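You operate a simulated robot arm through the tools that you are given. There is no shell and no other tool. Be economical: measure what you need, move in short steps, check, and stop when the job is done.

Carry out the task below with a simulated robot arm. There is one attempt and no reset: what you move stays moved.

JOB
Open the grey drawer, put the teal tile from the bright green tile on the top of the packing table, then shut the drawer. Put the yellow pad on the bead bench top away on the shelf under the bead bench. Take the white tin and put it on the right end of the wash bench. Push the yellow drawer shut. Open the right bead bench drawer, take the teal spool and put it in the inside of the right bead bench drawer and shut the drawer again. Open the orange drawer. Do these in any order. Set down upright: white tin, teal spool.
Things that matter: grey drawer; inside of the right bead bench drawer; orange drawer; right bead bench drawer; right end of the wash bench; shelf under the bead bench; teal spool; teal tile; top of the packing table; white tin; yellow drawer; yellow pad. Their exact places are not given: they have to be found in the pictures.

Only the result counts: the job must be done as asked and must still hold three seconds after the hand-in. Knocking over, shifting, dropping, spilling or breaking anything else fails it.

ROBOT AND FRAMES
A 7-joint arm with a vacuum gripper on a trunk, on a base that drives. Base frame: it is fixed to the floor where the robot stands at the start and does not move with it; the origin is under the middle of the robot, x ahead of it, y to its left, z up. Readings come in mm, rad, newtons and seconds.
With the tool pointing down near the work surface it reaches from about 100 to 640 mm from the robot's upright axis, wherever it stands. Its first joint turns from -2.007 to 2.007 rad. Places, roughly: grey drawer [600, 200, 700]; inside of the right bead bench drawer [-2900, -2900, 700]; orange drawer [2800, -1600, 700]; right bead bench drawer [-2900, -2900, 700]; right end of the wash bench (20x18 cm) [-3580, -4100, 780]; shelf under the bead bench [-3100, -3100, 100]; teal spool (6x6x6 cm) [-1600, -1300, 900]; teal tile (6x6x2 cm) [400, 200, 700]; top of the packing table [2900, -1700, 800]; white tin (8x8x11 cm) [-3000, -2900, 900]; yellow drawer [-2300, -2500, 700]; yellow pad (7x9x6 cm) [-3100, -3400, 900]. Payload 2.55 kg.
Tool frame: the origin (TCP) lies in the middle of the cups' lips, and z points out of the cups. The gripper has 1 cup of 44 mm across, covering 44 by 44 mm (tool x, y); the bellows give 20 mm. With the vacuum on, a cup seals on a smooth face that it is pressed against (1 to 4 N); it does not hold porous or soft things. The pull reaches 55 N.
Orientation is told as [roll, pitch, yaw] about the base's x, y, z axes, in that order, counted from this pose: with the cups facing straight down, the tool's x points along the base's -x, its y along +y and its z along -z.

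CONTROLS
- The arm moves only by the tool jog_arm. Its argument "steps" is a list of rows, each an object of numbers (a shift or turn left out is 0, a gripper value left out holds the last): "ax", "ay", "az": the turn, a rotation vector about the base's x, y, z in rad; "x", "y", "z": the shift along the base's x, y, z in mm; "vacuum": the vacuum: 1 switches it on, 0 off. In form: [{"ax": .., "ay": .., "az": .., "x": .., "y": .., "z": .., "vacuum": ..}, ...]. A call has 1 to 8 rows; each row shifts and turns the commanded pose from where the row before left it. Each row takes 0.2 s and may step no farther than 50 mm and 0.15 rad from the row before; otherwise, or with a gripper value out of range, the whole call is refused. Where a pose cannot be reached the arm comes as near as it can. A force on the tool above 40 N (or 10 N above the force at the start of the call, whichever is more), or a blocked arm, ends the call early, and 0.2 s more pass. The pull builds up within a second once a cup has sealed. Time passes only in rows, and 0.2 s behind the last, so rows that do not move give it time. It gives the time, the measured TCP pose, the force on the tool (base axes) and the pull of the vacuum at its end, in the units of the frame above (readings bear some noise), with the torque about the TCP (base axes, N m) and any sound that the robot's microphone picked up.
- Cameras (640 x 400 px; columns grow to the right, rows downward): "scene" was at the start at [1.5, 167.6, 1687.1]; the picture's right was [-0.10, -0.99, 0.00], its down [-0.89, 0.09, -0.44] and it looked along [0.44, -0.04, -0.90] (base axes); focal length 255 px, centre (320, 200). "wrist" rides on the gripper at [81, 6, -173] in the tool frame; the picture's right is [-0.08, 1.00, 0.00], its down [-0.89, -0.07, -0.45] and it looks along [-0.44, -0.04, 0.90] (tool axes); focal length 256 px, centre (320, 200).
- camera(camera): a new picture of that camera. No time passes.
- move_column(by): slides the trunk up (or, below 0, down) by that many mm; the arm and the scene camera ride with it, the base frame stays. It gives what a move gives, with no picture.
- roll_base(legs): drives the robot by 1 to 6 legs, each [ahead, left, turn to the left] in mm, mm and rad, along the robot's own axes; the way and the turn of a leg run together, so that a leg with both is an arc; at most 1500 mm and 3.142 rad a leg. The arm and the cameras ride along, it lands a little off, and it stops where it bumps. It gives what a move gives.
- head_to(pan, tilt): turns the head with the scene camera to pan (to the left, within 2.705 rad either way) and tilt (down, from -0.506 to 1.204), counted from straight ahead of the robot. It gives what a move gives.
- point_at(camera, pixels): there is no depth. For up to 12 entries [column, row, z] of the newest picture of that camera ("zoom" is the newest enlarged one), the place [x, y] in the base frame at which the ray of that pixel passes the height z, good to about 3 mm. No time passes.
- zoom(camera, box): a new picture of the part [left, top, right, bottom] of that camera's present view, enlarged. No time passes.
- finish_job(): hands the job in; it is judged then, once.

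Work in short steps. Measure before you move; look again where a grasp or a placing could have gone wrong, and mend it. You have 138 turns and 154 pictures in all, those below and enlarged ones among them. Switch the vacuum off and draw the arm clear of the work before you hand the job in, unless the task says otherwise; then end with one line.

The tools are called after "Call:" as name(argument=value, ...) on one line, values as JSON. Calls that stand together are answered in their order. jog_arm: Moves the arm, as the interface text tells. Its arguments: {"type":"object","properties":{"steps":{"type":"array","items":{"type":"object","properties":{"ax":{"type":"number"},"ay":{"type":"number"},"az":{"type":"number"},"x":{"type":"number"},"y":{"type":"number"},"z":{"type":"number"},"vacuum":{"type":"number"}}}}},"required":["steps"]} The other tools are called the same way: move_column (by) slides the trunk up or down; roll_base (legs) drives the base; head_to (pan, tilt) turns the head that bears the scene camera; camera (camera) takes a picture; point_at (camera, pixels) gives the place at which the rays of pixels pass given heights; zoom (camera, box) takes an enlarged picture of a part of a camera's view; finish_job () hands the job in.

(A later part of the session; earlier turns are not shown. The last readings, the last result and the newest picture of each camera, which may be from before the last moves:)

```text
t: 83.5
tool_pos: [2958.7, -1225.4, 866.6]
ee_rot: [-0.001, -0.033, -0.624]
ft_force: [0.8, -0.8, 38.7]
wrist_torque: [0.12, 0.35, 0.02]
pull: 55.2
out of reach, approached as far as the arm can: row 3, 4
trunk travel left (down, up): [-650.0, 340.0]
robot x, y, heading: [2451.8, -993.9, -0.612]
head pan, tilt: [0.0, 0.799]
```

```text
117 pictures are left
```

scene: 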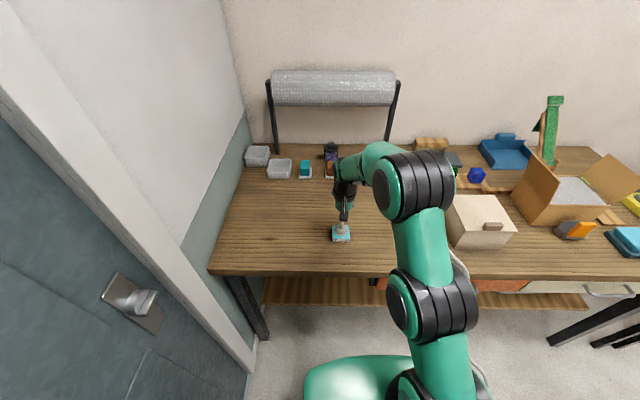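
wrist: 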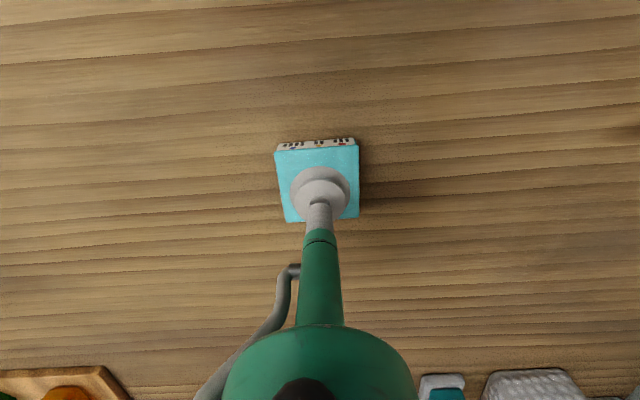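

The tile is pressed on the table top (38 N at z 867). I ease up slightly, release and lift off.

Call:
jog_arm(steps=[{"z": 8}, {"vacuum": 0}, {}, {}, {}, {"z": 15}, {"z": 40}, {"z": 40}])

Call:
camera(camera="wrist")

```text
t: 85.3
tool_pos: [2942.9, -1221.2, 926.0]
ee_rot: [-0.004, -0.013, -0.624]
ft_force: [-0.5, 0.2, -0.4]
wrist_torque: [-0.01, 0.02, -0.01]
pull: 0.1
out of reach, approached as far as the arm can: row 7, 8
trunk travel left (down, up): [-650.0, 340.0]
robot x, y, heading: [2449.5, -997.0, -0.616]
head pan, tilt: [0.0, 0.799]
```

```text
116 pictures are left
```

wrist: 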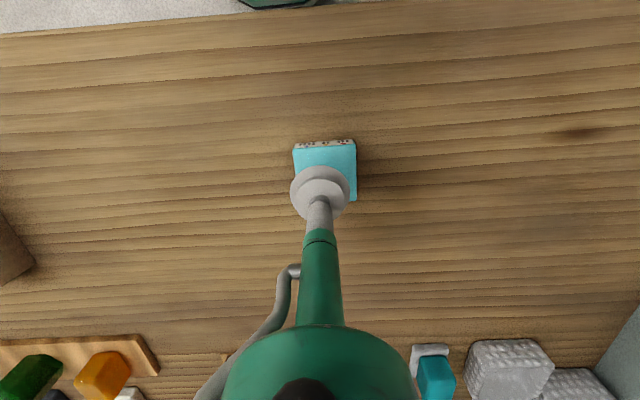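

The tile sits well on the table. Next is the orange drawer: I back away, lower the trunk and turn the tool horizontal towards it while raising it relative to the shoulder.

Call:
roll_base(legs=[[-320, 0, 0]])

Call:
move_column(by=-300)

Call:
jog_arm(steps=[{"x": -20, "y": 15, "z": 20, "ax": -0.0873, "ay": -0.1207}, {"x": -20, "y": 15, "z": 30, "ax": -0.0873, "ay": -0.1207}, {"z": 30, "ax": -0.0873, "ay": -0.1207}, {"z": 30, "ax": -0.0873, "ay": -0.1207}, {"z": 30, "ax": -0.0873, "ay": -0.1207}, {"z": 30, "ax": -0.0873, "ay": -0.1207}, {"z": 20}, {}])

Call:
move_column(by=-250)

```text
t: 87.4
tool_pos: [2678.4, -1037.8, 925.2]
ee_rot: [-0.005, -0.014, -0.629]
ft_force: [-0.4, -0.2, 0.0]
wrist_torque: [-0.03, -0.02, 0.0]
pull: 0.0
trunk travel left (down, up): [-650.0, 340.0]
robot x, y, heading: [2186.1, -809.3, -0.618]
head pan, tilt: [0.0, 0.799]
```

```text
t: 90.4
tool_pos: [2679.1, -1036.5, 626.4]
ee_rot: [-0.003, -0.014, -0.629]
ft_force: [0.4, -0.6, 0.8]
wrist_torque: [-0.01, 0.0, 0.01]
pull: 0.1
trunk travel left (down, up): [-350.0, 640.0]
robot x, y, heading: [2187.4, -809.0, -0.619]
head pan, tilt: [0.0, 0.799]
```

```text
t: 92.2
tool_pos: [2635.1, -1005.2, 797.7]
ee_rot: [-0.031, -0.872, -0.608]
ft_force: [-0.4, 0.4, 0.6]
wrist_torque: [0.01, 0.02, -0.02]
pull: 0.0
trunk travel left (down, up): [-350.0, 640.0]
robot x, y, heading: [2186.4, -809.0, -0.618]
head pan, tilt: [0.0, 0.799]
```

```text
t: 94.8
tool_pos: [2638.2, -1008.4, 545.0]
ee_rot: [-0.029, -0.865, -0.608]
ft_force: [0.5, -0.6, -0.4]
wrist_torque: [0.01, 0.01, -0.01]
pull: 0.0
trunk travel left (down, up): [-100.0, 890.0]
robot x, y, heading: [2187.8, -812.3, -0.62]
head pan, tilt: [0.0, 0.799]
```

Tilt is 0.87; I complete the last 0.70 rad while raising to z≈720.

Call:
jog_arm(steps=[{"z": 40, "ax": -0.082, "ay": -0.1134}, {"z": 40, "ax": -0.082, "ay": -0.1134}, {"z": 40, "ax": -0.082, "ay": -0.1134}, {"z": 40, "ax": -0.082, "ay": -0.1134}, {"z": 15, "ax": -0.082, "ay": -0.1134}, {}])

Call:
camera(camera="wrist")

Call:
camera(camera="scene")

```text
t: 95.5
tool_pos: [2655.4, -1010.2, 581.9]
ee_rot: [-0.194, -1.061, -0.453]
ft_force: [-0.5, 0.1, 0.2]
wrist_torque: [0.02, -0.01, -0.02]
pull: 0.0
out of reach, approached as far as the arm can: row 2, 3
trunk travel left (down, up): [-100.0, 890.0]
robot x, y, heading: [2195.9, -808.7, -0.616]
head pan, tilt: [0.0, 0.799]
stopped in row 3: the arm was blocked; the commanded pose is now the measured one
```

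```text
115 pictures are left
```

wrist: 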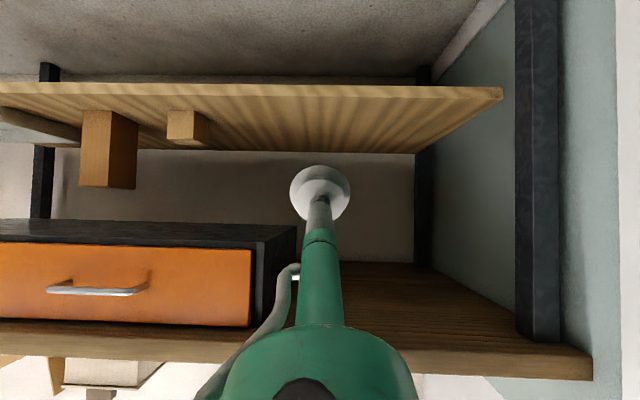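

```text
114 pictures are left
```

scene: 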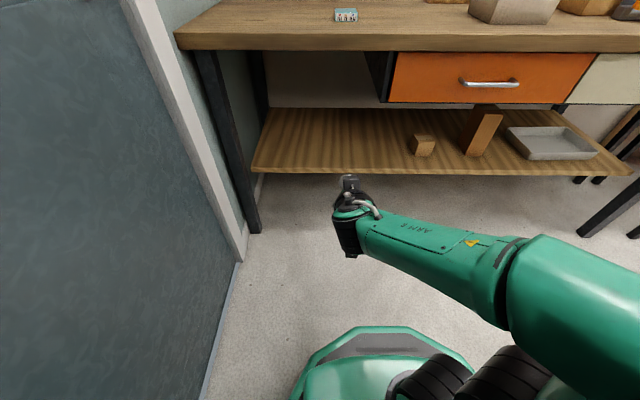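

The arm was blocked while the tool sits left of the robot's axis. I raise it and shift it to the right before finishing the tilt.

Call:
jog_arm(steps=[{"z": 30}, {"z": 40}, {"x": -25, "y": -34, "z": 20}, {"x": -25, "y": -34, "z": 20}, {"x": -25, "y": -34}, {"x": -25, "y": -34}, {"x": -25, "y": -34}, {}])

Call:
camera(camera="scene")

```text
t: 96.4
tool_pos: [2639.8, -1053.0, 588.8]
ee_rot: [-0.237, -0.867, -0.411]
ft_force: [0.0, 0.0, 0.3]
wrist_torque: [0.01, -0.01, 0.0]
pull: 0.1
trunk travel left (down, up): [-100.0, 890.0]
robot x, y, heading: [2188.8, -814.4, -0.617]
head pan, tilt: [0.0, 0.799]
stopped in row 4: the arm was blocked; the commanded pose is now the measured one
```

```text
113 pictures are left
```

scene: 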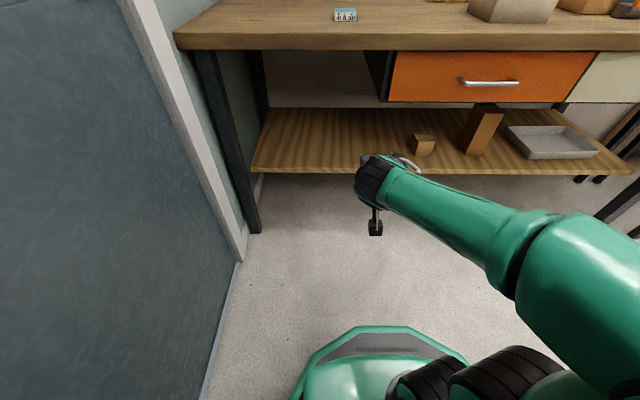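

Likely the low elbow touches the base. I raise the trunk 300 mm, then reposition the tool right of the axis.

Call:
move_column(by=300)

Call:
jog_arm(steps=[{"x": -25, "y": -34}, {"x": -25, "y": -34}, {"x": -25, "y": -34}, {"x": -25, "y": -34}, {"x": -25, "y": -34}, {}])

Call:
camera(camera="scene")

```text
t: 99.4
tool_pos: [2639.8, -1050.1, 894.8]
ee_rot: [-0.241, -0.878, -0.408]
ft_force: [-0.2, -1.1, 0.1]
wrist_torque: [0.0, -0.01, -0.01]
pull: 0.0
trunk travel left (down, up): [-400.0, 590.0]
robot x, y, heading: [2188.7, -808.9, -0.619]
head pan, tilt: [0.0, 0.799]
```

```text
t: 100.8
tool_pos: [2514.0, -1221.8, 894.7]
ee_rot: [-0.242, -0.882, -0.406]
ft_force: [-0.3, -0.5, -0.9]
wrist_torque: [0.01, -0.01, 0.0]
pull: 0.0
trunk travel left (down, up): [-400.0, 590.0]
robot x, y, heading: [2187.4, -808.3, -0.619]
head pan, tilt: [0.0, 0.799]
```

```text
112 pictures are left
```

scene: 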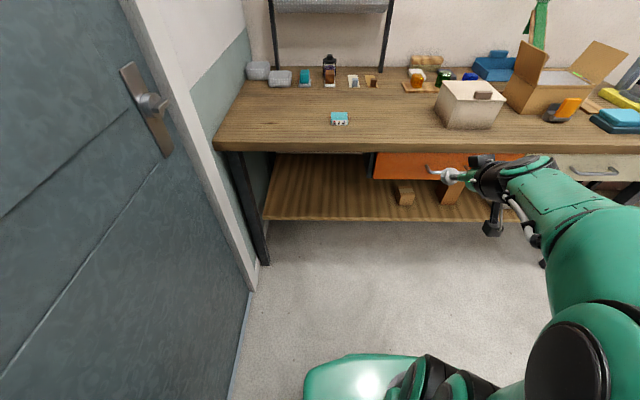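

Tool now sits 148 mm right of the axis at n≈483. I apply the remaining rotation (computed 0.67 rad) while raising.

Call:
jog_arm(steps=[{"z": 40}, {"z": 40, "ax": -0.0781, "ay": -0.108, "az": 0.0151}, {"z": 25, "ax": -0.0781, "ay": -0.108, "az": 0.0151}, {"z": 10, "ax": -0.0781, "ay": -0.108, "az": 0.0151}, {"z": 10, "ax": -0.0781, "ay": -0.108, "az": 0.0151}, {"ax": -0.0781, "ay": -0.108, "az": 0.0151}, {}])

Call:
move_column(by=-250)

Call:
camera(camera="wrist")

Call:
camera(camera="scene")

```text
t: 102.4
tool_pos: [2514.8, -1222.0, 1016.5]
ee_rot: [-1.53, -1.41, 0.901]
ft_force: [0.6, 0.0, -0.2]
wrist_torque: [0.04, 0.04, 0.01]
pull: 0.0
trunk travel left (down, up): [-400.0, 590.0]
robot x, y, heading: [2191.2, -808.3, -0.618]
head pan, tilt: [0.0, 0.799]
```

```text
t: 105.0
tool_pos: [2519.3, -1225.1, 756.5]
ee_rot: [-1.373, -1.422, 0.75]
ft_force: [0.5, -0.9, -0.1]
wrist_torque: [-0.01, -0.02, -0.02]
pull: 0.1
trunk travel left (down, up): [-150.0, 840.0]
robot x, y, heading: [2188.3, -811.7, -0.619]
head pan, tilt: [0.0, 0.799]
```

```text
111 pictures are left
```

wrist: 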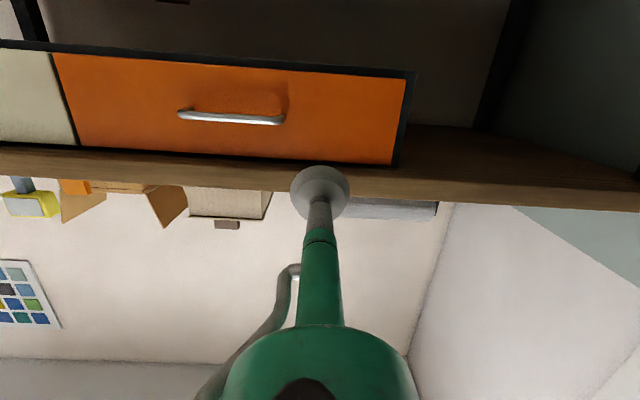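

```text
110 pictures are left
```

scene: 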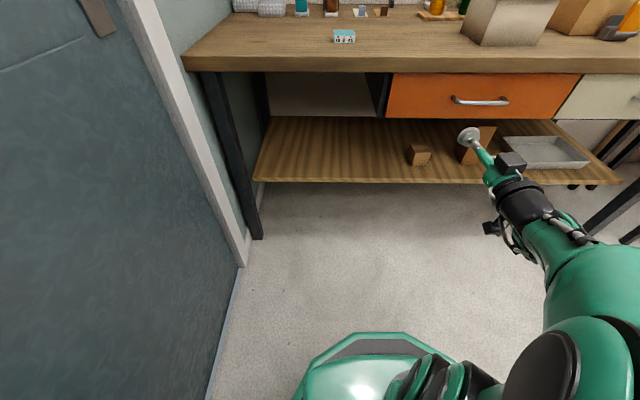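

The tool is aimed along e within 2°, and the cup lines up left of the handle on the orange front. I lower 16 mm and drive 190 mm closer.

Call:
jog_arm(steps=[{"z": -16}, {}])

Call:
roll_base(legs=[[190, 0, -0.008]])

Call:
camera(camera="wrist")

```text
t: 105.5
tool_pos: [2517.2, -1219.7, 750.4]
ee_rot: [-1.502, -1.41, 0.875]
ft_force: [0.0, 0.2, 0.1]
wrist_torque: [-0.01, 0.02, 0.01]
pull: 0.0
trunk travel left (down, up): [-150.0, 840.0]
robot x, y, heading: [2191.0, -812.4, -0.618]
head pan, tilt: [0.0, 0.799]
```

```text
t: 107.1
tool_pos: [2669.5, -1335.2, 750.5]
ee_rot: [-1.487, -1.41, 0.853]
ft_force: [0.2, 0.2, 0.5]
wrist_torque: [-0.03, -0.02, 0.0]
pull: 0.0
trunk travel left (down, up): [-150.0, 840.0]
robot x, y, heading: [2341.4, -923.3, -0.627]
head pan, tilt: [0.0, 0.799]
```

```text
109 pictures are left
```

wrist: 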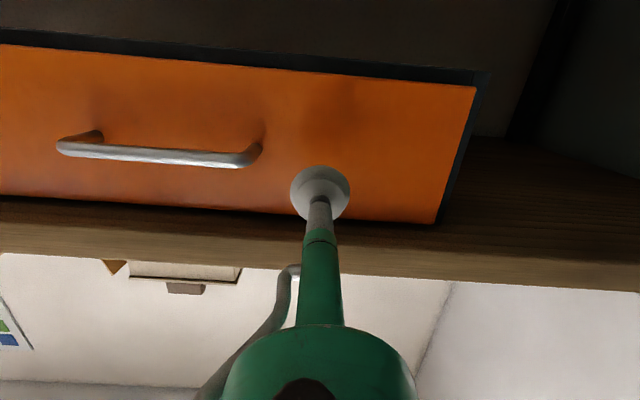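

Front is about 75 mm away, spanning z≈669–806. I lower 10 mm and advance with the vacuum on.

Call:
jog_arm(steps=[{"x": 24, "y": -17, "z": -10, "vacuum": 1}, {"x": 20, "y": -15}, {"x": 8, "y": -6}, {"x": 6.5, "y": -4.7}, {"x": 4, "y": -3}, {"x": 4, "y": -3}, {}])

```text
t: 108.0
tool_pos: [2717.7, -1370.2, 738.0]
ee_rot: [-1.48, -1.412, 0.849]
ft_force: [-10.7, 12.3, 1.1]
wrist_torque: [-0.25, -0.54, 0.06]
pull: 54.8
trunk travel left (down, up): [-150.0, 840.0]
robot x, y, heading: [2340.2, -926.6, -0.625]
head pan, tilt: [0.0, 0.799]
stopped in row 4: the force on the tool passed its limit at 40 N (the readings are from after the stop); the commanded pose is now the measured one
```

Sealed with 55 N. I pull the drawer by driving the base straight back 230 mm.

Call:
roll_base(legs=[[-240, 0, 0]])

Call:
camera(camera="scene")

```text
t: 109.8
tool_pos: [2522.6, -1225.5, 737.8]
ee_rot: [-1.476, -1.412, 0.846]
ft_force: [6.3, 6.5, 8.0]
wrist_torque: [0.0, -0.3, -0.18]
pull: 54.7
trunk travel left (down, up): [-150.0, 840.0]
robot x, y, heading: [2144.8, -780.2, -0.624]
head pan, tilt: [0.0, 0.799]
```

```text
108 pictures are left
```

scene: 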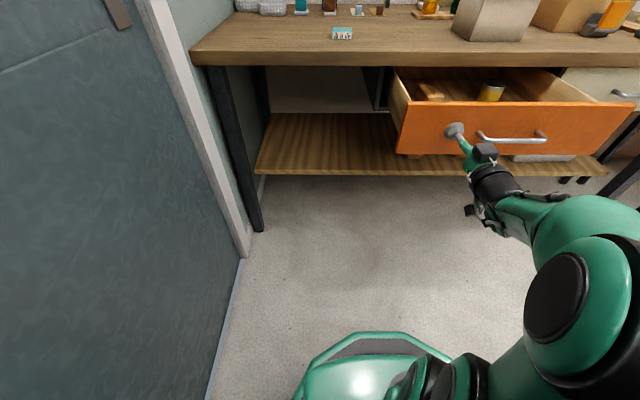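

Open by about 243 mm. I draw it a bit further to be safely open.

Call:
roll_base(legs=[[-60, 0, 0]])

```text
t: 110.8
tool_pos: [2475.6, -1192.4, 737.9]
ee_rot: [-1.478, -1.409, 0.849]
ft_force: [4.7, 6.1, 1.8]
wrist_torque: [-0.02, -0.17, -0.24]
pull: 54.3
trunk travel left (down, up): [-150.0, 840.0]
robot x, y, heading: [2094.2, -743.6, -0.623]
head pan, tilt: [0.0, 0.799]
```

Drawer is 300 mm open. I release, back off and raise the trunk for travel; next I shut the grey drawer by pushing with the cup.

Call:
jog_arm(steps=[{"vacuum": 0}, {}, {}, {}])

Call:
roll_base(legs=[[-100, 0, 0]])

Call:
move_column(by=300)

Call:
camera(camera="scene")

```text
t: 111.8
tool_pos: [2476.5, -1193.0, 737.8]
ee_rot: [-1.475, -1.411, 0.845]
ft_force: [-0.4, 0.9, -0.7]
wrist_torque: [0.02, 0.01, -0.04]
pull: 0.1
trunk travel left (down, up): [-150.0, 840.0]
robot x, y, heading: [2099.0, -741.0, -0.622]
head pan, tilt: [0.0, 0.799]
```

```text
t: 112.8
tool_pos: [2415.1, -1201.3, 737.3]
ee_rot: [-1.476, -1.411, 0.796]
ft_force: [-0.5, 0.6, 0.4]
wrist_torque: [-0.02, -0.03, 0.04]
pull: 0.2
trunk travel left (down, up): [-150.0, 840.0]
robot x, y, heading: [2061.4, -730.0, -0.675]
head pan, tilt: [0.0, 0.799]
stopped in leg 1: the robot was blocked; the commanded pose is now the measured one
```

```text
t: 115.8
tool_pos: [2414.5, -1201.8, 1036.7]
ee_rot: [-1.479, -1.413, 0.799]
ft_force: [-0.1, -0.5, 0.3]
wrist_torque: [0.02, -0.02, -0.03]
pull: 0.0
trunk travel left (down, up): [-450.0, 540.0]
robot x, y, heading: [2057.0, -730.6, -0.682]
head pan, tilt: [0.0, 0.799]
```

```text
107 pictures are left
```

scene: 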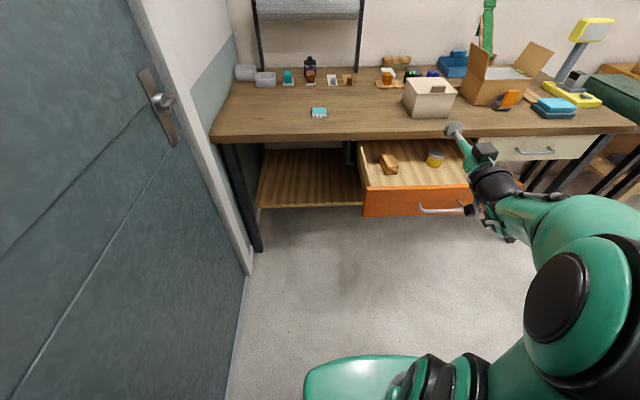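

The drawer is well open with contents in place. The base touched the cabinet behind; I move slightly forward, then right, and drive back along the aisle.

Call:
roll_base(legs=[[40, -60, 0], [0, -640, 0.05], [-850, -90, 0]])

Call:
head_to(pan=1.3, tilt=0.7)

Call:
camera(camera="scene")

Call:
head_to(pan=2.6, tilt=0.7)

Call:
camera(camera="scene")

```text
t: 124.0
tool_pos: [1329.5, -1345.6, 1036.9]
ee_rot: [-1.481, -1.413, 0.848]
ft_force: [-0.3, 0.0, -0.4]
wrist_torque: [-0.02, -0.02, 0.02]
pull: 0.0
trunk travel left (down, up): [-450.0, 540.0]
robot x, y, heading: [949.8, -894.4, -0.626]
head pan, tilt: [0.0, 0.799]
```

```text
t: 125.5
tool_pos: [1330.4, -1345.7, 1038.0]
ee_rot: [-1.478, -1.412, 0.844]
ft_force: [0.4, 0.2, 0.2]
wrist_torque: [0.01, 0.0, -0.02]
pull: 0.0
trunk travel left (down, up): [-450.0, 540.0]
robot x, y, heading: [952.6, -894.8, -0.632]
head pan, tilt: [1.3, 0.7]
```

```text
106 pictures are left
```

scene: 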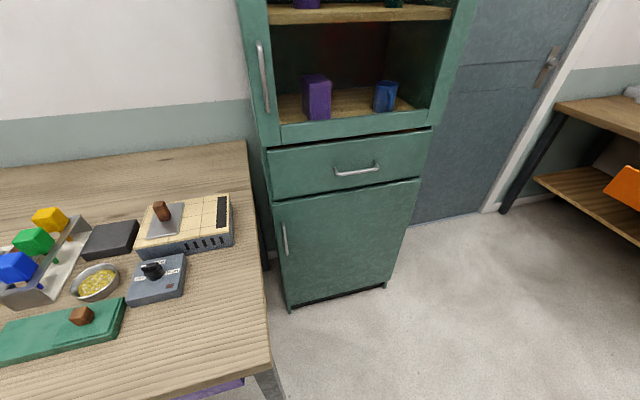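

```text
t: 127.0
tool_pos: [1330.0, -1345.1, 1036.5]
ee_rot: [-1.48, -1.412, 0.848]
ft_force: [-0.9, 0.2, -0.1]
wrist_torque: [0.02, -0.01, 0.0]
pull: 0.0
trunk travel left (down, up): [-450.0, 540.0]
robot x, y, heading: [952.9, -894.8, -0.63]
head pan, tilt: [2.601, 0.7]
```

```text
105 pictures are left
```

scene: 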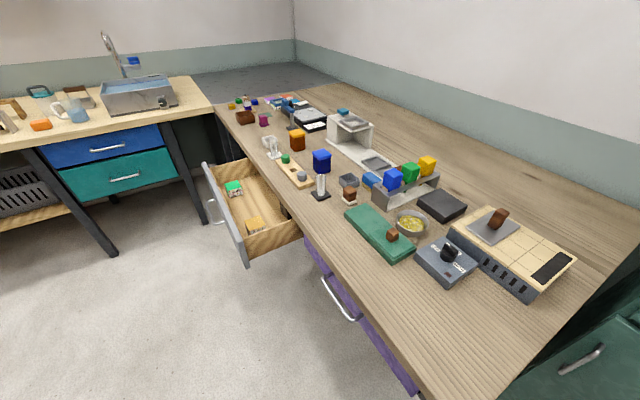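

Cabinet and bench look undisturbed. I continue back to in front of the grey drawer and turn to face it, cup high.

Call:
roll_base(legs=[[-480, -140, 0], [-470, -130, 0], [0, 0, 1.573]])

Call:
head_to(pan=0.0, tilt=0.8)

Call:
camera(camera="scene")

```text
t: 136.2
tool_pos: [474.2, -179.0, 1038.4]
ee_rot: [-1.48, -1.411, 2.414]
ft_force: [0.0, 0.3, -0.8]
wrist_torque: [0.01, 0.01, -0.02]
pull: 0.0
trunk travel left (down, up): [-450.0, 540.0]
robot x, y, heading: [25.7, -555.9, 0.94]
head pan, tilt: [2.601, 0.7]
```

```text
t: 138.5
tool_pos: [475.4, -178.4, 1037.4]
ee_rot: [-1.478, -1.414, 2.414]
ft_force: [-0.2, -0.6, 0.4]
wrist_torque: [0.02, 0.01, -0.01]
pull: 0.0
trunk travel left (down, up): [-450.0, 540.0]
robot x, y, heading: [22.3, -554.7, 0.944]
head pan, tilt: [0.0, 0.799]
```

```text
104 pictures are left
```

scene: 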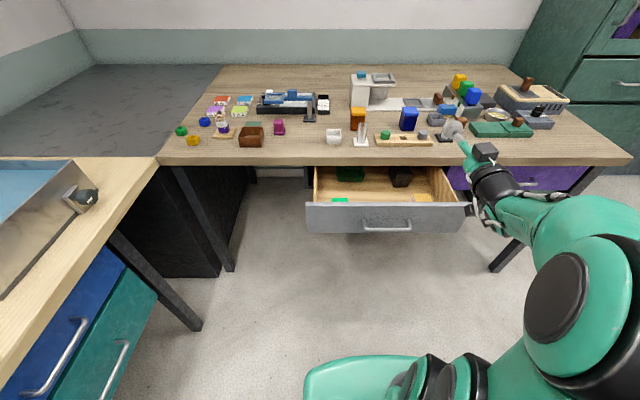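

Cup is at d≈134 and the open front at d≈95. I back off 95 mm, lower the trunk to z≈720, then push forward.

Call:
roll_base(legs=[[-95, 0, 0]])

Call:
move_column(by=-318)

Call:
roll_base(legs=[[150, 0, 0]])

Call:
camera(camera="scene")

```text
t: 139.7
tool_pos: [418.3, -256.4, 1037.8]
ee_rot: [-1.483, -1.412, 2.42]
ft_force: [0.0, 0.6, 0.4]
wrist_torque: [-0.03, 0.01, 0.04]
pull: 0.2
trunk travel left (down, up): [-450.0, 540.0]
robot x, y, heading: [-36.9, -630.1, 0.939]
head pan, tilt: [0.0, 0.799]
```

```text
t: 142.8
tool_pos: [419.3, -254.3, 718.1]
ee_rot: [-1.481, -1.413, 2.415]
ft_force: [-0.1, -0.4, -0.2]
wrist_torque: [0.02, -0.01, 0.02]
pull: 0.0
trunk travel left (down, up): [-132.0, 858.0]
robot x, y, heading: [-32.5, -628.9, 0.936]
head pan, tilt: [0.0, 0.799]
```

```text
t: 144.2
tool_pos: [506.0, -135.7, 719.8]
ee_rot: [-1.479, -1.41, 2.417]
ft_force: [0.7, 0.7, -1.4]
wrist_torque: [-0.03, 0.02, -0.01]
pull: 0.1
trunk travel left (down, up): [-132.0, 858.0]
robot x, y, heading: [54.5, -513.1, 0.948]
head pan, tilt: [0.0, 0.799]
```

```text
103 pictures are left
```

scene: 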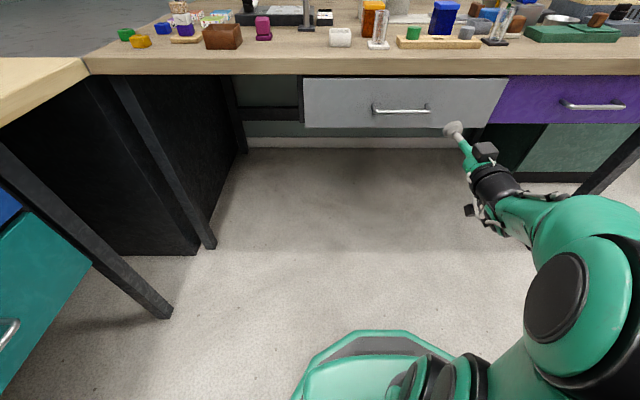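

The drawer seems to have slid shut on its own momentum. I push on to make certain it is fully closed.

Call:
roll_base(legs=[[95, 0, 0]])

Call:
jog_arm(steps=[{"x": 5.9, "y": 8.1}, {"x": 5.9, "y": 8.1}, {"x": 3, "y": 4}, {"x": 3, "y": 4}, {}])

Call:
camera(camera="wrist")

```text
t: 145.3
tool_pos: [561.2, -56.7, 719.7]
ee_rot: [-1.48, -1.409, 2.42]
ft_force: [-0.1, 0.3, 1.2]
wrist_torque: [0.0, -0.03, -0.01]
pull: 0.1
trunk travel left (down, up): [-132.0, 858.0]
robot x, y, heading: [108.0, -434.1, 0.943]
head pan, tilt: [0.0, 0.799]
```

```text
t: 146.5
tool_pos: [578.5, -33.5, 719.2]
ee_rot: [-1.48, -1.41, 2.417]
ft_force: [-0.6, -0.8, 0.5]
wrist_torque: [0.01, -0.03, -0.01]
pull: 0.1
trunk travel left (down, up): [-132.0, 858.0]
robot x, y, heading: [109.5, -434.1, 0.941]
head pan, tilt: [0.0, 0.799]
```

```text
102 pictures are left
```

wrist: 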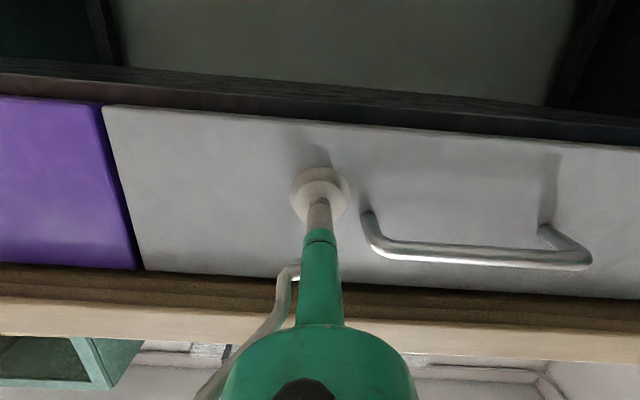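

No contact yet at d≈312 (closed face expected about here). I push a little more until I feel it.

Call:
jog_arm(steps=[{"x": 3, "y": 4}, {"x": 3, "y": 4}, {"x": 3, "y": 4}, {"x": 3, "y": 4}, {"x": 3, "y": 4}, {}])

```text
t: 147.6
tool_pos: [587.9, -19.3, 718.0]
ee_rot: [-1.473, -1.412, 2.41]
ft_force: [-17.7, -18.7, 2.4]
wrist_torque: [0.04, 0.15, -0.11]
pull: 0.1
trunk travel left (down, up): [-132.0, 858.0]
robot x, y, heading: [108.0, -437.3, 0.947]
head pan, tilt: [0.0, 0.799]
stopped in row 5: the force on the tool passed its limit at 47 N (the readings are from after the stop); the commanded pose is now the measured one
```

Firm contact: the grey drawer is shut. I back off, raise the trunk and turn left to look along the wall benches.

Call:
roll_base(legs=[[-100, 0, 0]])

Call:
move_column(by=330)

Call:
roll_base(legs=[[0, 0, 1.571]])

Call:
camera(camera="scene")

Call:
head_to(pan=1.2, tilt=0.5)

Call:
camera(camera="scene")

```text
t: 148.8
tool_pos: [532.6, -97.3, 715.8]
ee_rot: [-1.448, -1.411, 2.384]
ft_force: [-0.1, -1.0, -0.1]
wrist_torque: [0.01, 0.0, 0.02]
pull: 0.1
trunk travel left (down, up): [-132.0, 858.0]
robot x, y, heading: [55.7, -516.3, 0.942]
head pan, tilt: [0.0, 0.799]
```

```text
t: 152.0
tool_pos: [531.9, -98.1, 1046.8]
ee_rot: [-1.448, -1.412, 2.384]
ft_force: [0.4, -1.0, 1.0]
wrist_torque: [0.03, 0.0, -0.01]
pull: 0.0
trunk travel left (down, up): [-462.0, 528.0]
robot x, y, heading: [46.9, -514.4, 0.944]
head pan, tilt: [0.0, 0.799]
```

```text
t: 156.3
tool_pos: [-372.4, -40.3, 1046.4]
ee_rot: [-1.446, -1.413, -2.318]
ft_force: [0.3, 0.3, -0.4]
wrist_torque: [0.0, 0.03, 0.01]
pull: 0.1
trunk travel left (down, up): [-462.0, 528.0]
robot x, y, heading: [53.5, -516.5, 2.523]
head pan, tilt: [0.0, 0.799]
```

```text
101 pictures are left
```

scene: 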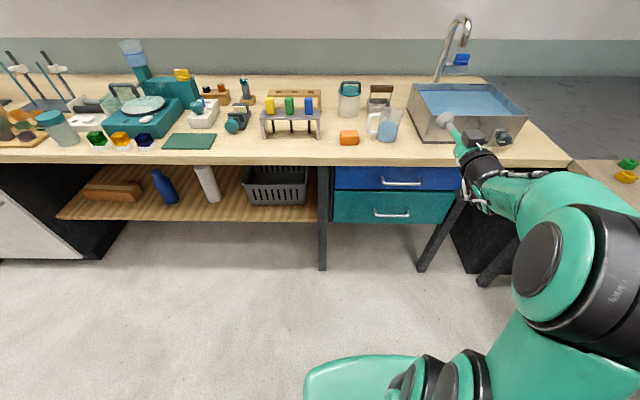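

```text
t: 157.7
tool_pos: [-371.8, -39.4, 1046.6]
ee_rot: [-1.447, -1.412, -2.318]
ft_force: [-0.7, -0.2, -0.4]
wrist_torque: [-0.01, 0.02, 0.01]
pull: 0.0
trunk travel left (down, up): [-462.0, 528.0]
robot x, y, heading: [52.6, -516.5, 2.527]
head pan, tilt: [1.201, 0.499]
```

```text
100 pictures are left
```

scene: 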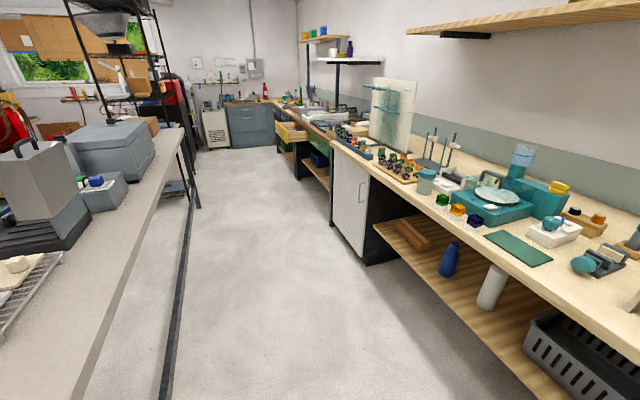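

The benches line the wall on the right; the open yellow drawer is far at (292,130). I turn to face along the aisle, centre in it and drive forward.

Call:
roll_base(legs=[[0, 0, 1.571], [0, -160, 0], [900, 0, 0]])

Call:
head_to(pan=-0.9, tilt=0.6)

Call:
camera(camera="scene")

```text
t: 167.2
tool_pos: [-1058.2, -1576.9, 1047.0]
ee_rot: [-1.447, -1.413, -0.737]
ft_force: [0.5, -0.4, 0.0]
wrist_torque: [-0.04, 0.03, 0.01]
pull: 0.0
trunk travel left (down, up): [-462.0, 528.0]
robot x, y, heading: [-583.0, -1149.3, -2.179]
head pan, tilt: [1.201, 0.499]
```

```text
t: 169.2
tool_pos: [-1057.8, -1578.4, 1045.8]
ee_rot: [-1.447, -1.411, -0.736]
ft_force: [-0.6, -0.6, -0.4]
wrist_torque: [0.05, 0.01, 0.03]
pull: 0.0
trunk travel left (down, up): [-462.0, 528.0]
robot x, y, heading: [-585.3, -1150.4, -2.18]
head pan, tilt: [-0.901, 0.6]
```

```text
99 pictures are left
```

scene: 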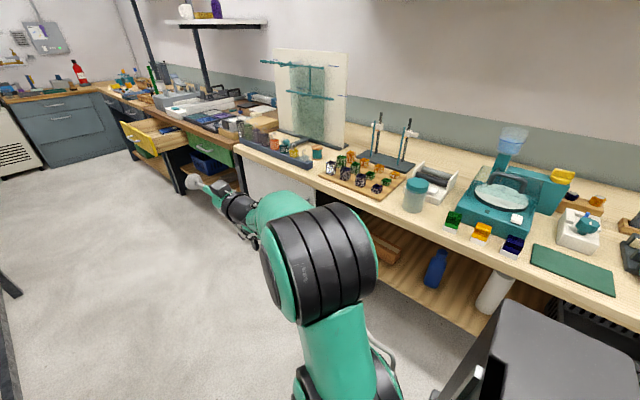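

I zoom on the bench to find the teal spool.

Call:
zoom(camera="scene", box=[220, 90, 480, 252])

Call:
point_at(camera="scene", pixels=[[415, 205, 870], [317, 153, 870], [235, 148, 840], [430, 230, 840], [497, 255, 840]])

Call:
zoom(camera="scene", box=[60, 60, 280, 197])

```text
2.46 times, centred on (350, 171) of scene
```

zoom: 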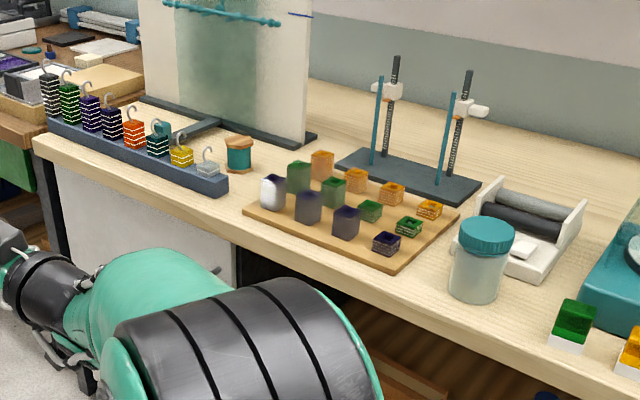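

```text
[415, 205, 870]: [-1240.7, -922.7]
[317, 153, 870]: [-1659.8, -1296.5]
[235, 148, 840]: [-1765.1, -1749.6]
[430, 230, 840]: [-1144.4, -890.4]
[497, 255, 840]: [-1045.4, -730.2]
```

```text
2.91 times, centred on (170, 128) of scene
```

zoom: 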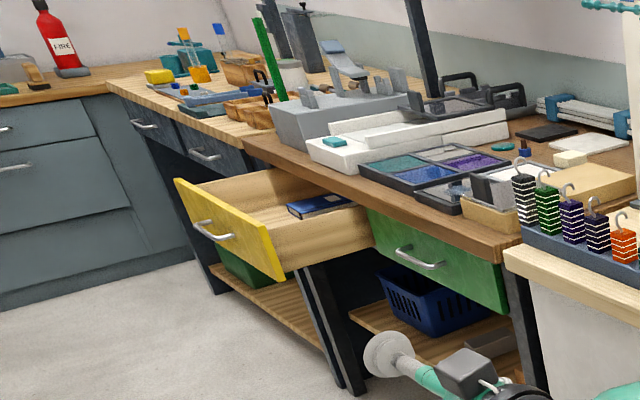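

The teal spool is at about (-1660,-1296). I first do the drawers with the tool horizontal: drive on along the aisle to the yellow drawer.

Call:
roll_base(legs=[[1300, 0, 0]])

Call:
camera(camera="scene")

```text
t: 175.7
tool_pos: [-1774.0, -2648.7, 1046.9]
ee_rot: [-1.448, -1.412, -0.717]
ft_force: [0.0, 0.2, 0.1]
wrist_torque: [0.01, -0.04, 0.01]
pull: 0.1
trunk travel left (down, up): [-462.0, 528.0]
robot x, y, heading: [-1310.4, -2212.7, -2.157]
head pan, tilt: [-0.901, 0.6]
```

```text
96 pictures are left
```

scene: 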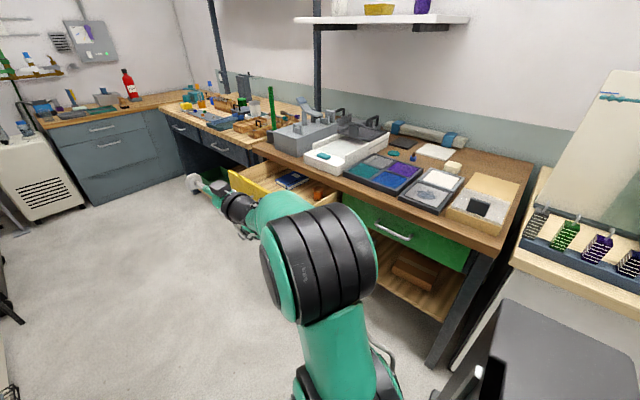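

I drive further and turn right to face the yellow drawer.

Call:
roll_base(legs=[[850, -20, -0.04], [0, 0, -1.571]])

Call:
head_to(pan=0.0, tilt=0.75)

Call:
camera(camera="scene")

```text
t: 184.0
tool_pos: [-2236.9, -2420.9, 1046.5]
ee_rot: [-1.447, -1.412, -2.332]
ft_force: [0.0, 0.2, -0.2]
wrist_torque: [0.0, -0.04, -0.01]
pull: 0.1
trunk travel left (down, up): [-462.0, 528.0]
robot x, y, heading: [-1821.2, -2905.2, 2.512]
head pan, tilt: [-0.901, 0.6]
```

```text
t: 185.2
tool_pos: [-2237.9, -2419.9, 1046.7]
ee_rot: [-1.448, -1.412, -2.331]
ft_force: [0.2, 0.5, 0.7]
wrist_torque: [0.0, 0.02, 0.01]
pull: 0.0
trunk travel left (down, up): [-462.0, 528.0]
robot x, y, heading: [-1820.6, -2901.2, 2.507]
head pan, tilt: [0.0, 0.75]
```

```text
95 pictures are left
```

scene: 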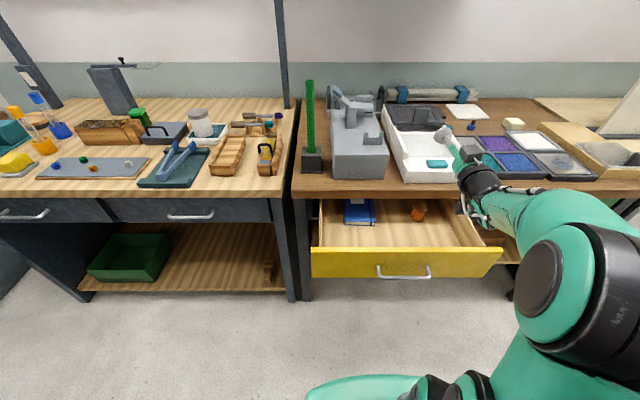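

Now the yellow drawer is square ahead; the right bead bench drawer is the dark one with handle (190,215), the tin is at (203,125), and the pad at (15,163). I measure the yellow front and bead bench.

Call:
point_at(camera="scene", pixels=[[312, 252, 790], [502, 250, 790], [380, 275, 720], [430, 274, 720], [295, 193, 840], [100, 194, 840], [168, 217, 740], [212, 217, 740], [200, 115, 930], [15, 163, 900]])

Call:
zoom(camera="scene", box=[0, 80, 300, 267])

```text
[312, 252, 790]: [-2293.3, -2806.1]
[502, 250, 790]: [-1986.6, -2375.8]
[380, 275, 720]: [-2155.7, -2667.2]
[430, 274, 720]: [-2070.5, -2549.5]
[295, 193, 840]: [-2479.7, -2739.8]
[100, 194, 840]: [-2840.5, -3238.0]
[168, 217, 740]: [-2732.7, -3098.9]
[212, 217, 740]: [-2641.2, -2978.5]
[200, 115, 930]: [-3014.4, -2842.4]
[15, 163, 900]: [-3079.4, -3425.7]
```

```text
2.13 times, centred on (150, 174) of scene
```

zoom: 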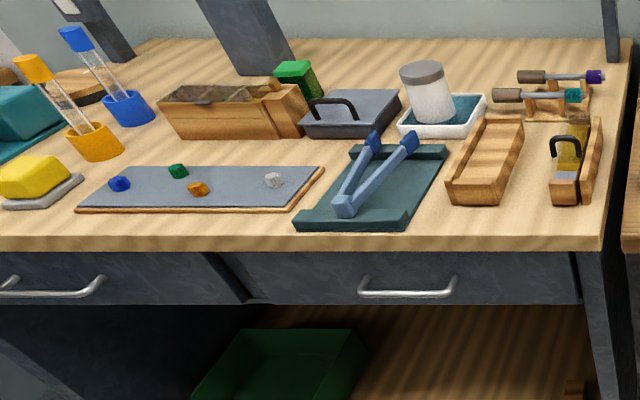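

Yellow front is at e≈-215, n from -3617 to -3089, with the handle at n≈-3351. I check the space behind the robot before backing up.

Call:
head_to(pan=2.6, tilt=0.8)

Call:
camera(camera="scene")

Call:
head_to(pan=-2.6, tilt=0.8)

Call:
camera(camera="scene")

```text
t: 187.6
tool_pos: [-2237.4, -2421.0, 1046.7]
ee_rot: [-1.448, -1.412, -2.33]
ft_force: [0.3, -0.3, 0.7]
wrist_torque: [-0.01, 0.0, 0.01]
pull: 0.1
trunk travel left (down, up): [-462.0, 528.0]
robot x, y, heading: [-1820.1, -2902.0, 2.505]
head pan, tilt: [2.601, 0.799]
```

```text
93 pictures are left
```

scene: 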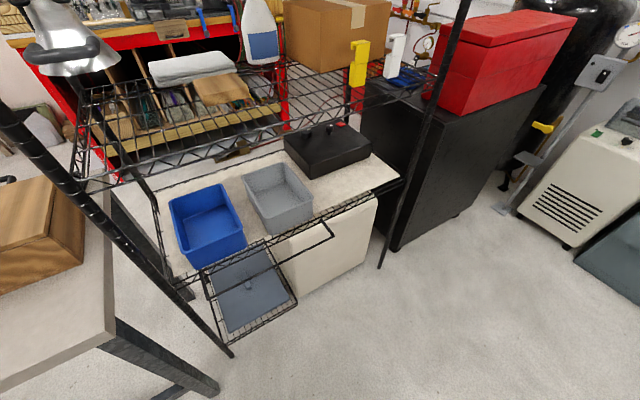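

```text
t: 191.6
tool_pos: [-2237.6, -2420.9, 1046.9]
ee_rot: [-1.449, -1.411, -2.33]
ft_force: [-0.3, 0.4, 0.2]
wrist_torque: [-0.02, 0.02, 0.0]
pull: 0.0
trunk travel left (down, up): [-462.0, 528.0]
robot x, y, heading: [-1820.1, -2905.6, 2.507]
head pan, tilt: [-2.601, 0.799]
```

```text
92 pictures are left
```

scene: 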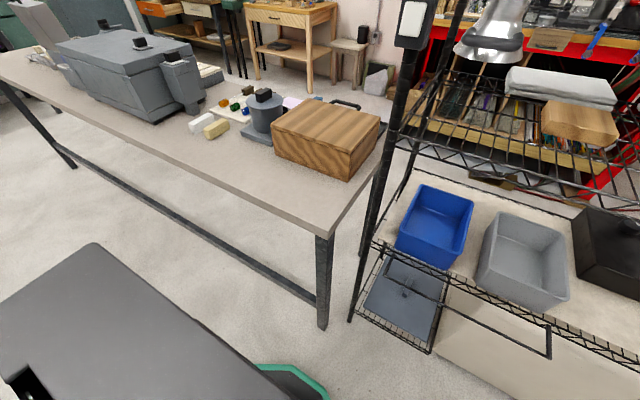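

Behind are the long table's end leg at (322,325) and a wire rack. I measure how close they are.

Call:
point_at(camera="scene", pixels=[[322, 327, 0], [330, 232, 800], [352, 320, 0], [432, 350, 100], [548, 355, 400], [75, 165, 0], [150, 130, 800]])

```text
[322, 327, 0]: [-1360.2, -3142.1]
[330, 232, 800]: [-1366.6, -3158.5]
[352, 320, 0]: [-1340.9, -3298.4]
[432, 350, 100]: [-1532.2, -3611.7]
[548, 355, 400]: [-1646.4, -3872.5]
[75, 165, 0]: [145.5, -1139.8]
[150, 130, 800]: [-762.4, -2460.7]
```

There is about 500 mm behind me. I retract the arm 120 mm, back up 150 mm, shift right 75 mm, and lower to the drawer height.

Call:
jog_arm(steps=[{"x": 32, "y": -23}, {"x": 32, "y": -23}, {"x": 33, "y": -24}, {}])

Call:
roll_base(legs=[[-150, -80, 0.01]])

Call:
move_column(by=-310)

Call:
head_to(pan=0.0, tilt=0.9)

Call:
camera(camera="scene")

```text
t: 192.6
tool_pos: [-2139.1, -2493.0, 1045.5]
ee_rot: [-1.449, -1.412, -2.331]
ft_force: [-0.1, 0.3, 0.0]
wrist_torque: [0.0, -0.02, 0.02]
pull: 0.0
trunk travel left (down, up): [-462.0, 528.0]
robot x, y, heading: [-1822.3, -2899.5, 2.507]
head pan, tilt: [-2.601, 0.799]
```

```text
t: 194.1
tool_pos: [-1974.9, -2521.0, 1045.7]
ee_rot: [-1.45, -1.411, -2.314]
ft_force: [-0.3, -0.3, -0.1]
wrist_torque: [0.02, -0.01, 0.01]
pull: 0.1
trunk travel left (down, up): [-462.0, 528.0]
robot x, y, heading: [-1655.7, -2927.3, 2.526]
head pan, tilt: [-2.601, 0.799]
```

```text
t: 197.2
tool_pos: [-1976.9, -2519.8, 734.9]
ee_rot: [-1.44, -1.41, -2.323]
ft_force: [0.4, 1.4, -0.2]
wrist_torque: [-0.02, 0.0, 0.04]
pull: 0.1
trunk travel left (down, up): [-152.0, 838.0]
robot x, y, heading: [-1654.1, -2931.6, 2.522]
head pan, tilt: [-2.601, 0.799]
```

```text
t: 199.5
tool_pos: [-1976.7, -2518.7, 734.1]
ee_rot: [-1.436, -1.41, -2.327]
ft_force: [-0.5, -1.5, -0.9]
wrist_torque: [0.0, -0.03, 0.0]
pull: 0.0
trunk travel left (down, up): [-152.0, 838.0]
robot x, y, heading: [-1650.5, -2929.0, 2.517]
head pan, tilt: [0.0, 0.901]
```

```text
91 pictures are left
```

scene: 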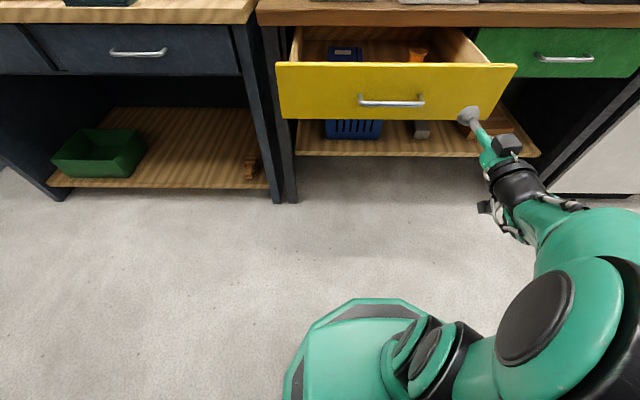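

Cup is right of the handle, about 90 mm before the yellow front at z 735. I push it shut in stages.

Call:
roll_base(legs=[[110, 0, 0], [60, 0, 0], [60, 0, 0], [40, 0, 0]])

Call:
camera(camera="scene")

```text
t: 202.3
tool_pos: [-2198.0, -2361.1, 735.5]
ee_rot: [-1.438, -1.41, -2.324]
ft_force: [0.4, 0.0, -0.3]
wrist_torque: [-0.01, 0.0, -0.01]
pull: 0.2
trunk travel left (down, up): [-152.0, 838.0]
robot x, y, heading: [-1873.5, -2766.4, 2.524]
head pan, tilt: [0.0, 0.901]
```

```text
90 pictures are left
```

scene: 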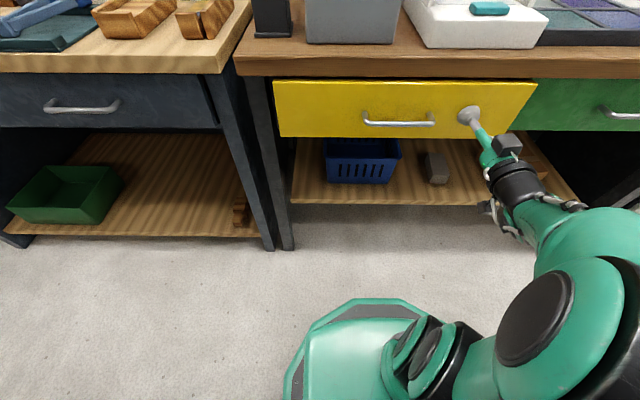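

It looks nearly flush. I push on with the arm until firm contact.

Call:
jog_arm(steps=[{"x": -6.5, "y": 4.7}, {"x": -6.5, "y": 4.7}, {"x": -4, "y": 3}, {"x": -4, "y": 3}, {"x": -4, "y": 3}, {"x": -4, "y": 3}, {"x": -4, "y": 3}, {"x": -4, "y": 3}])

Call:
camera(camera="wrist")

```text
t: 204.1
tool_pos: [-2237.1, -2334.9, 733.7]
ee_rot: [-1.42, -1.412, -2.344]
ft_force: [2.8, -0.4, -0.6]
wrist_torque: [0.02, 0.04, 0.04]
pull: 0.1
trunk travel left (down, up): [-152.0, 838.0]
robot x, y, heading: [-1877.3, -2771.2, 2.521]
head pan, tilt: [0.0, 0.901]
```

```text
89 pictures are left
```

wrist: 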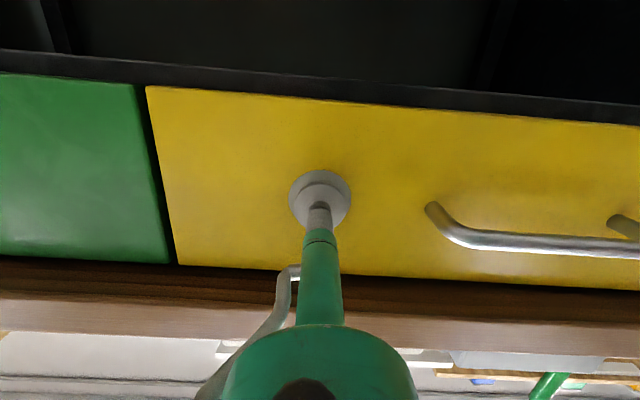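

Just touching (2.8 N) and flush with the green neighbour. A few more millimetres confirm it is fully home.

Call:
jog_arm(steps=[{"x": -4, "y": 3}, {"x": -4, "y": 3}, {"x": -4, "y": 3}, {"x": -4, "y": 3}, {"x": -4, "y": 3}])

```text
t: 204.9
tool_pos: [-2245.3, -2326.4, 734.5]
ee_rot: [-1.436, -1.406, -2.33]
ft_force: [11.5, -15.3, 1.7]
wrist_torque: [-0.07, -0.01, -0.16]
pull: 0.1
trunk travel left (down, up): [-152.0, 838.0]
robot x, y, heading: [-1872.5, -2770.8, 2.521]
head pan, tilt: [0.0, 0.901]
stopped in row 3: the force on the tool passed its limit at 51 N (the readings are from after the stop); the commanded pose is now the measured one
```

The yellow drawer is shut. I back off 130 mm and move left to the right bead bench drawer.

Call:
roll_base(legs=[[-130, 0, 0], [0, 670, -0.005]])

Call:
camera(camera="wrist")

Call:
camera(camera="scene")

```text
t: 209.5
tool_pos: [-2522.0, -2938.2, 732.6]
ee_rot: [-1.431, -1.412, -2.333]
ft_force: [0.0, -0.9, -0.5]
wrist_torque: [-0.01, -0.02, -0.03]
pull: 0.1
trunk travel left (down, up): [-152.0, 838.0]
robot x, y, heading: [-2148.4, -3385.0, 2.522]
head pan, tilt: [0.0, 0.901]
```

```text
88 pictures are left
```

wrist: 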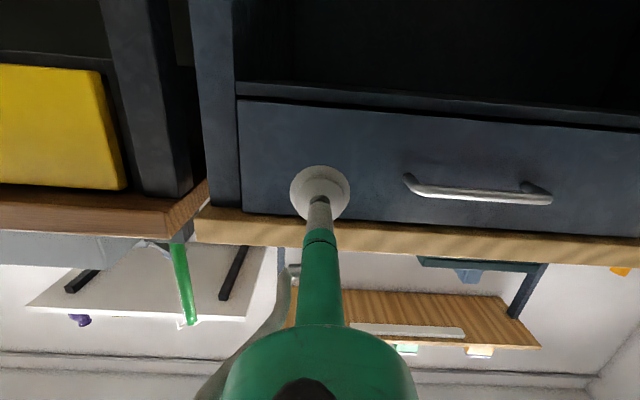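

```text
87 pictures are left
```

scene: 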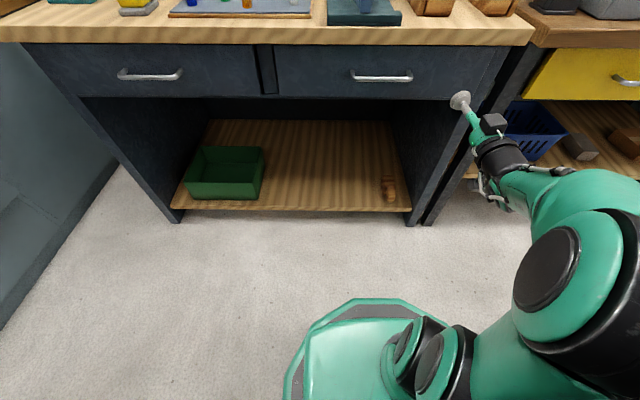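

The cup is aligned with the bead drawer, beside its handle. I drive 70 mm forward and press with vacuum on.

Call:
roll_base(legs=[[75, 0, 0]])

Call:
jog_arm(steps=[{"x": -16, "y": 11.7, "vacuum": 1}, {"x": -8, "y": 5.9}, {"x": -5, "y": 3.6}, {"x": -4, "y": 3}, {"x": -4, "y": 3}, {"x": -4, "y": 3}])

```text
t: 210.5
tool_pos: [-2584.2, -2893.4, 734.0]
ee_rot: [-1.43, -1.41, -2.333]
ft_force: [0.4, -0.1, 1.0]
wrist_torque: [0.0, -0.01, -0.01]
pull: 0.0
trunk travel left (down, up): [-152.0, 838.0]
robot x, y, heading: [-2211.8, -3337.0, 2.522]
head pan, tilt: [0.0, 0.901]
```

```text
t: 211.4
tool_pos: [-2607.3, -2875.8, 737.1]
ee_rot: [-1.469, -1.41, -2.296]
ft_force: [11.3, -12.5, 1.4]
wrist_torque: [0.13, 0.58, -0.45]
pull: 54.8
trunk travel left (down, up): [-152.0, 838.0]
robot x, y, heading: [-2209.0, -3335.6, 2.526]
head pan, tilt: [0.0, 0.901]
stopped in row 4: the force on the tool passed its limit at 40 N (the readings are from after the stop); the commanded pose is now the measured one
```

Sealed. I pull the drawer open by driving back 260 mm.

Call:
roll_base(legs=[[-260, 0, 0]])

Call:
jog_arm(steps=[{"vacuum": 0}, {}, {}, {}])

Call:
camera(camera="scene")

```text
t: 213.2
tool_pos: [-2406.2, -3024.3, 737.2]
ee_rot: [-1.471, -1.407, -2.287]
ft_force: [-11.8, -14.7, 10.1]
wrist_torque: [0.22, 0.04, -0.63]
pull: 55.1
trunk travel left (down, up): [-152.0, 838.0]
robot x, y, heading: [-2001.7, -3485.8, 2.523]
head pan, tilt: [0.0, 0.901]
```

```text
t: 214.2
tool_pos: [-2406.2, -3021.7, 736.0]
ee_rot: [-1.462, -1.41, -2.296]
ft_force: [0.1, -0.2, 0.2]
wrist_torque: [0.0, -0.01, -0.01]
pull: 0.1
trunk travel left (down, up): [-152.0, 838.0]
robot x, y, heading: [-2002.3, -3484.1, 2.528]
head pan, tilt: [0.0, 0.901]
```

```text
86 pictures are left
```

scene: 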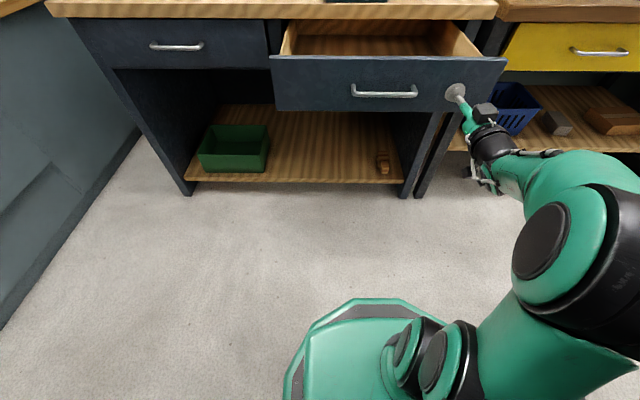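

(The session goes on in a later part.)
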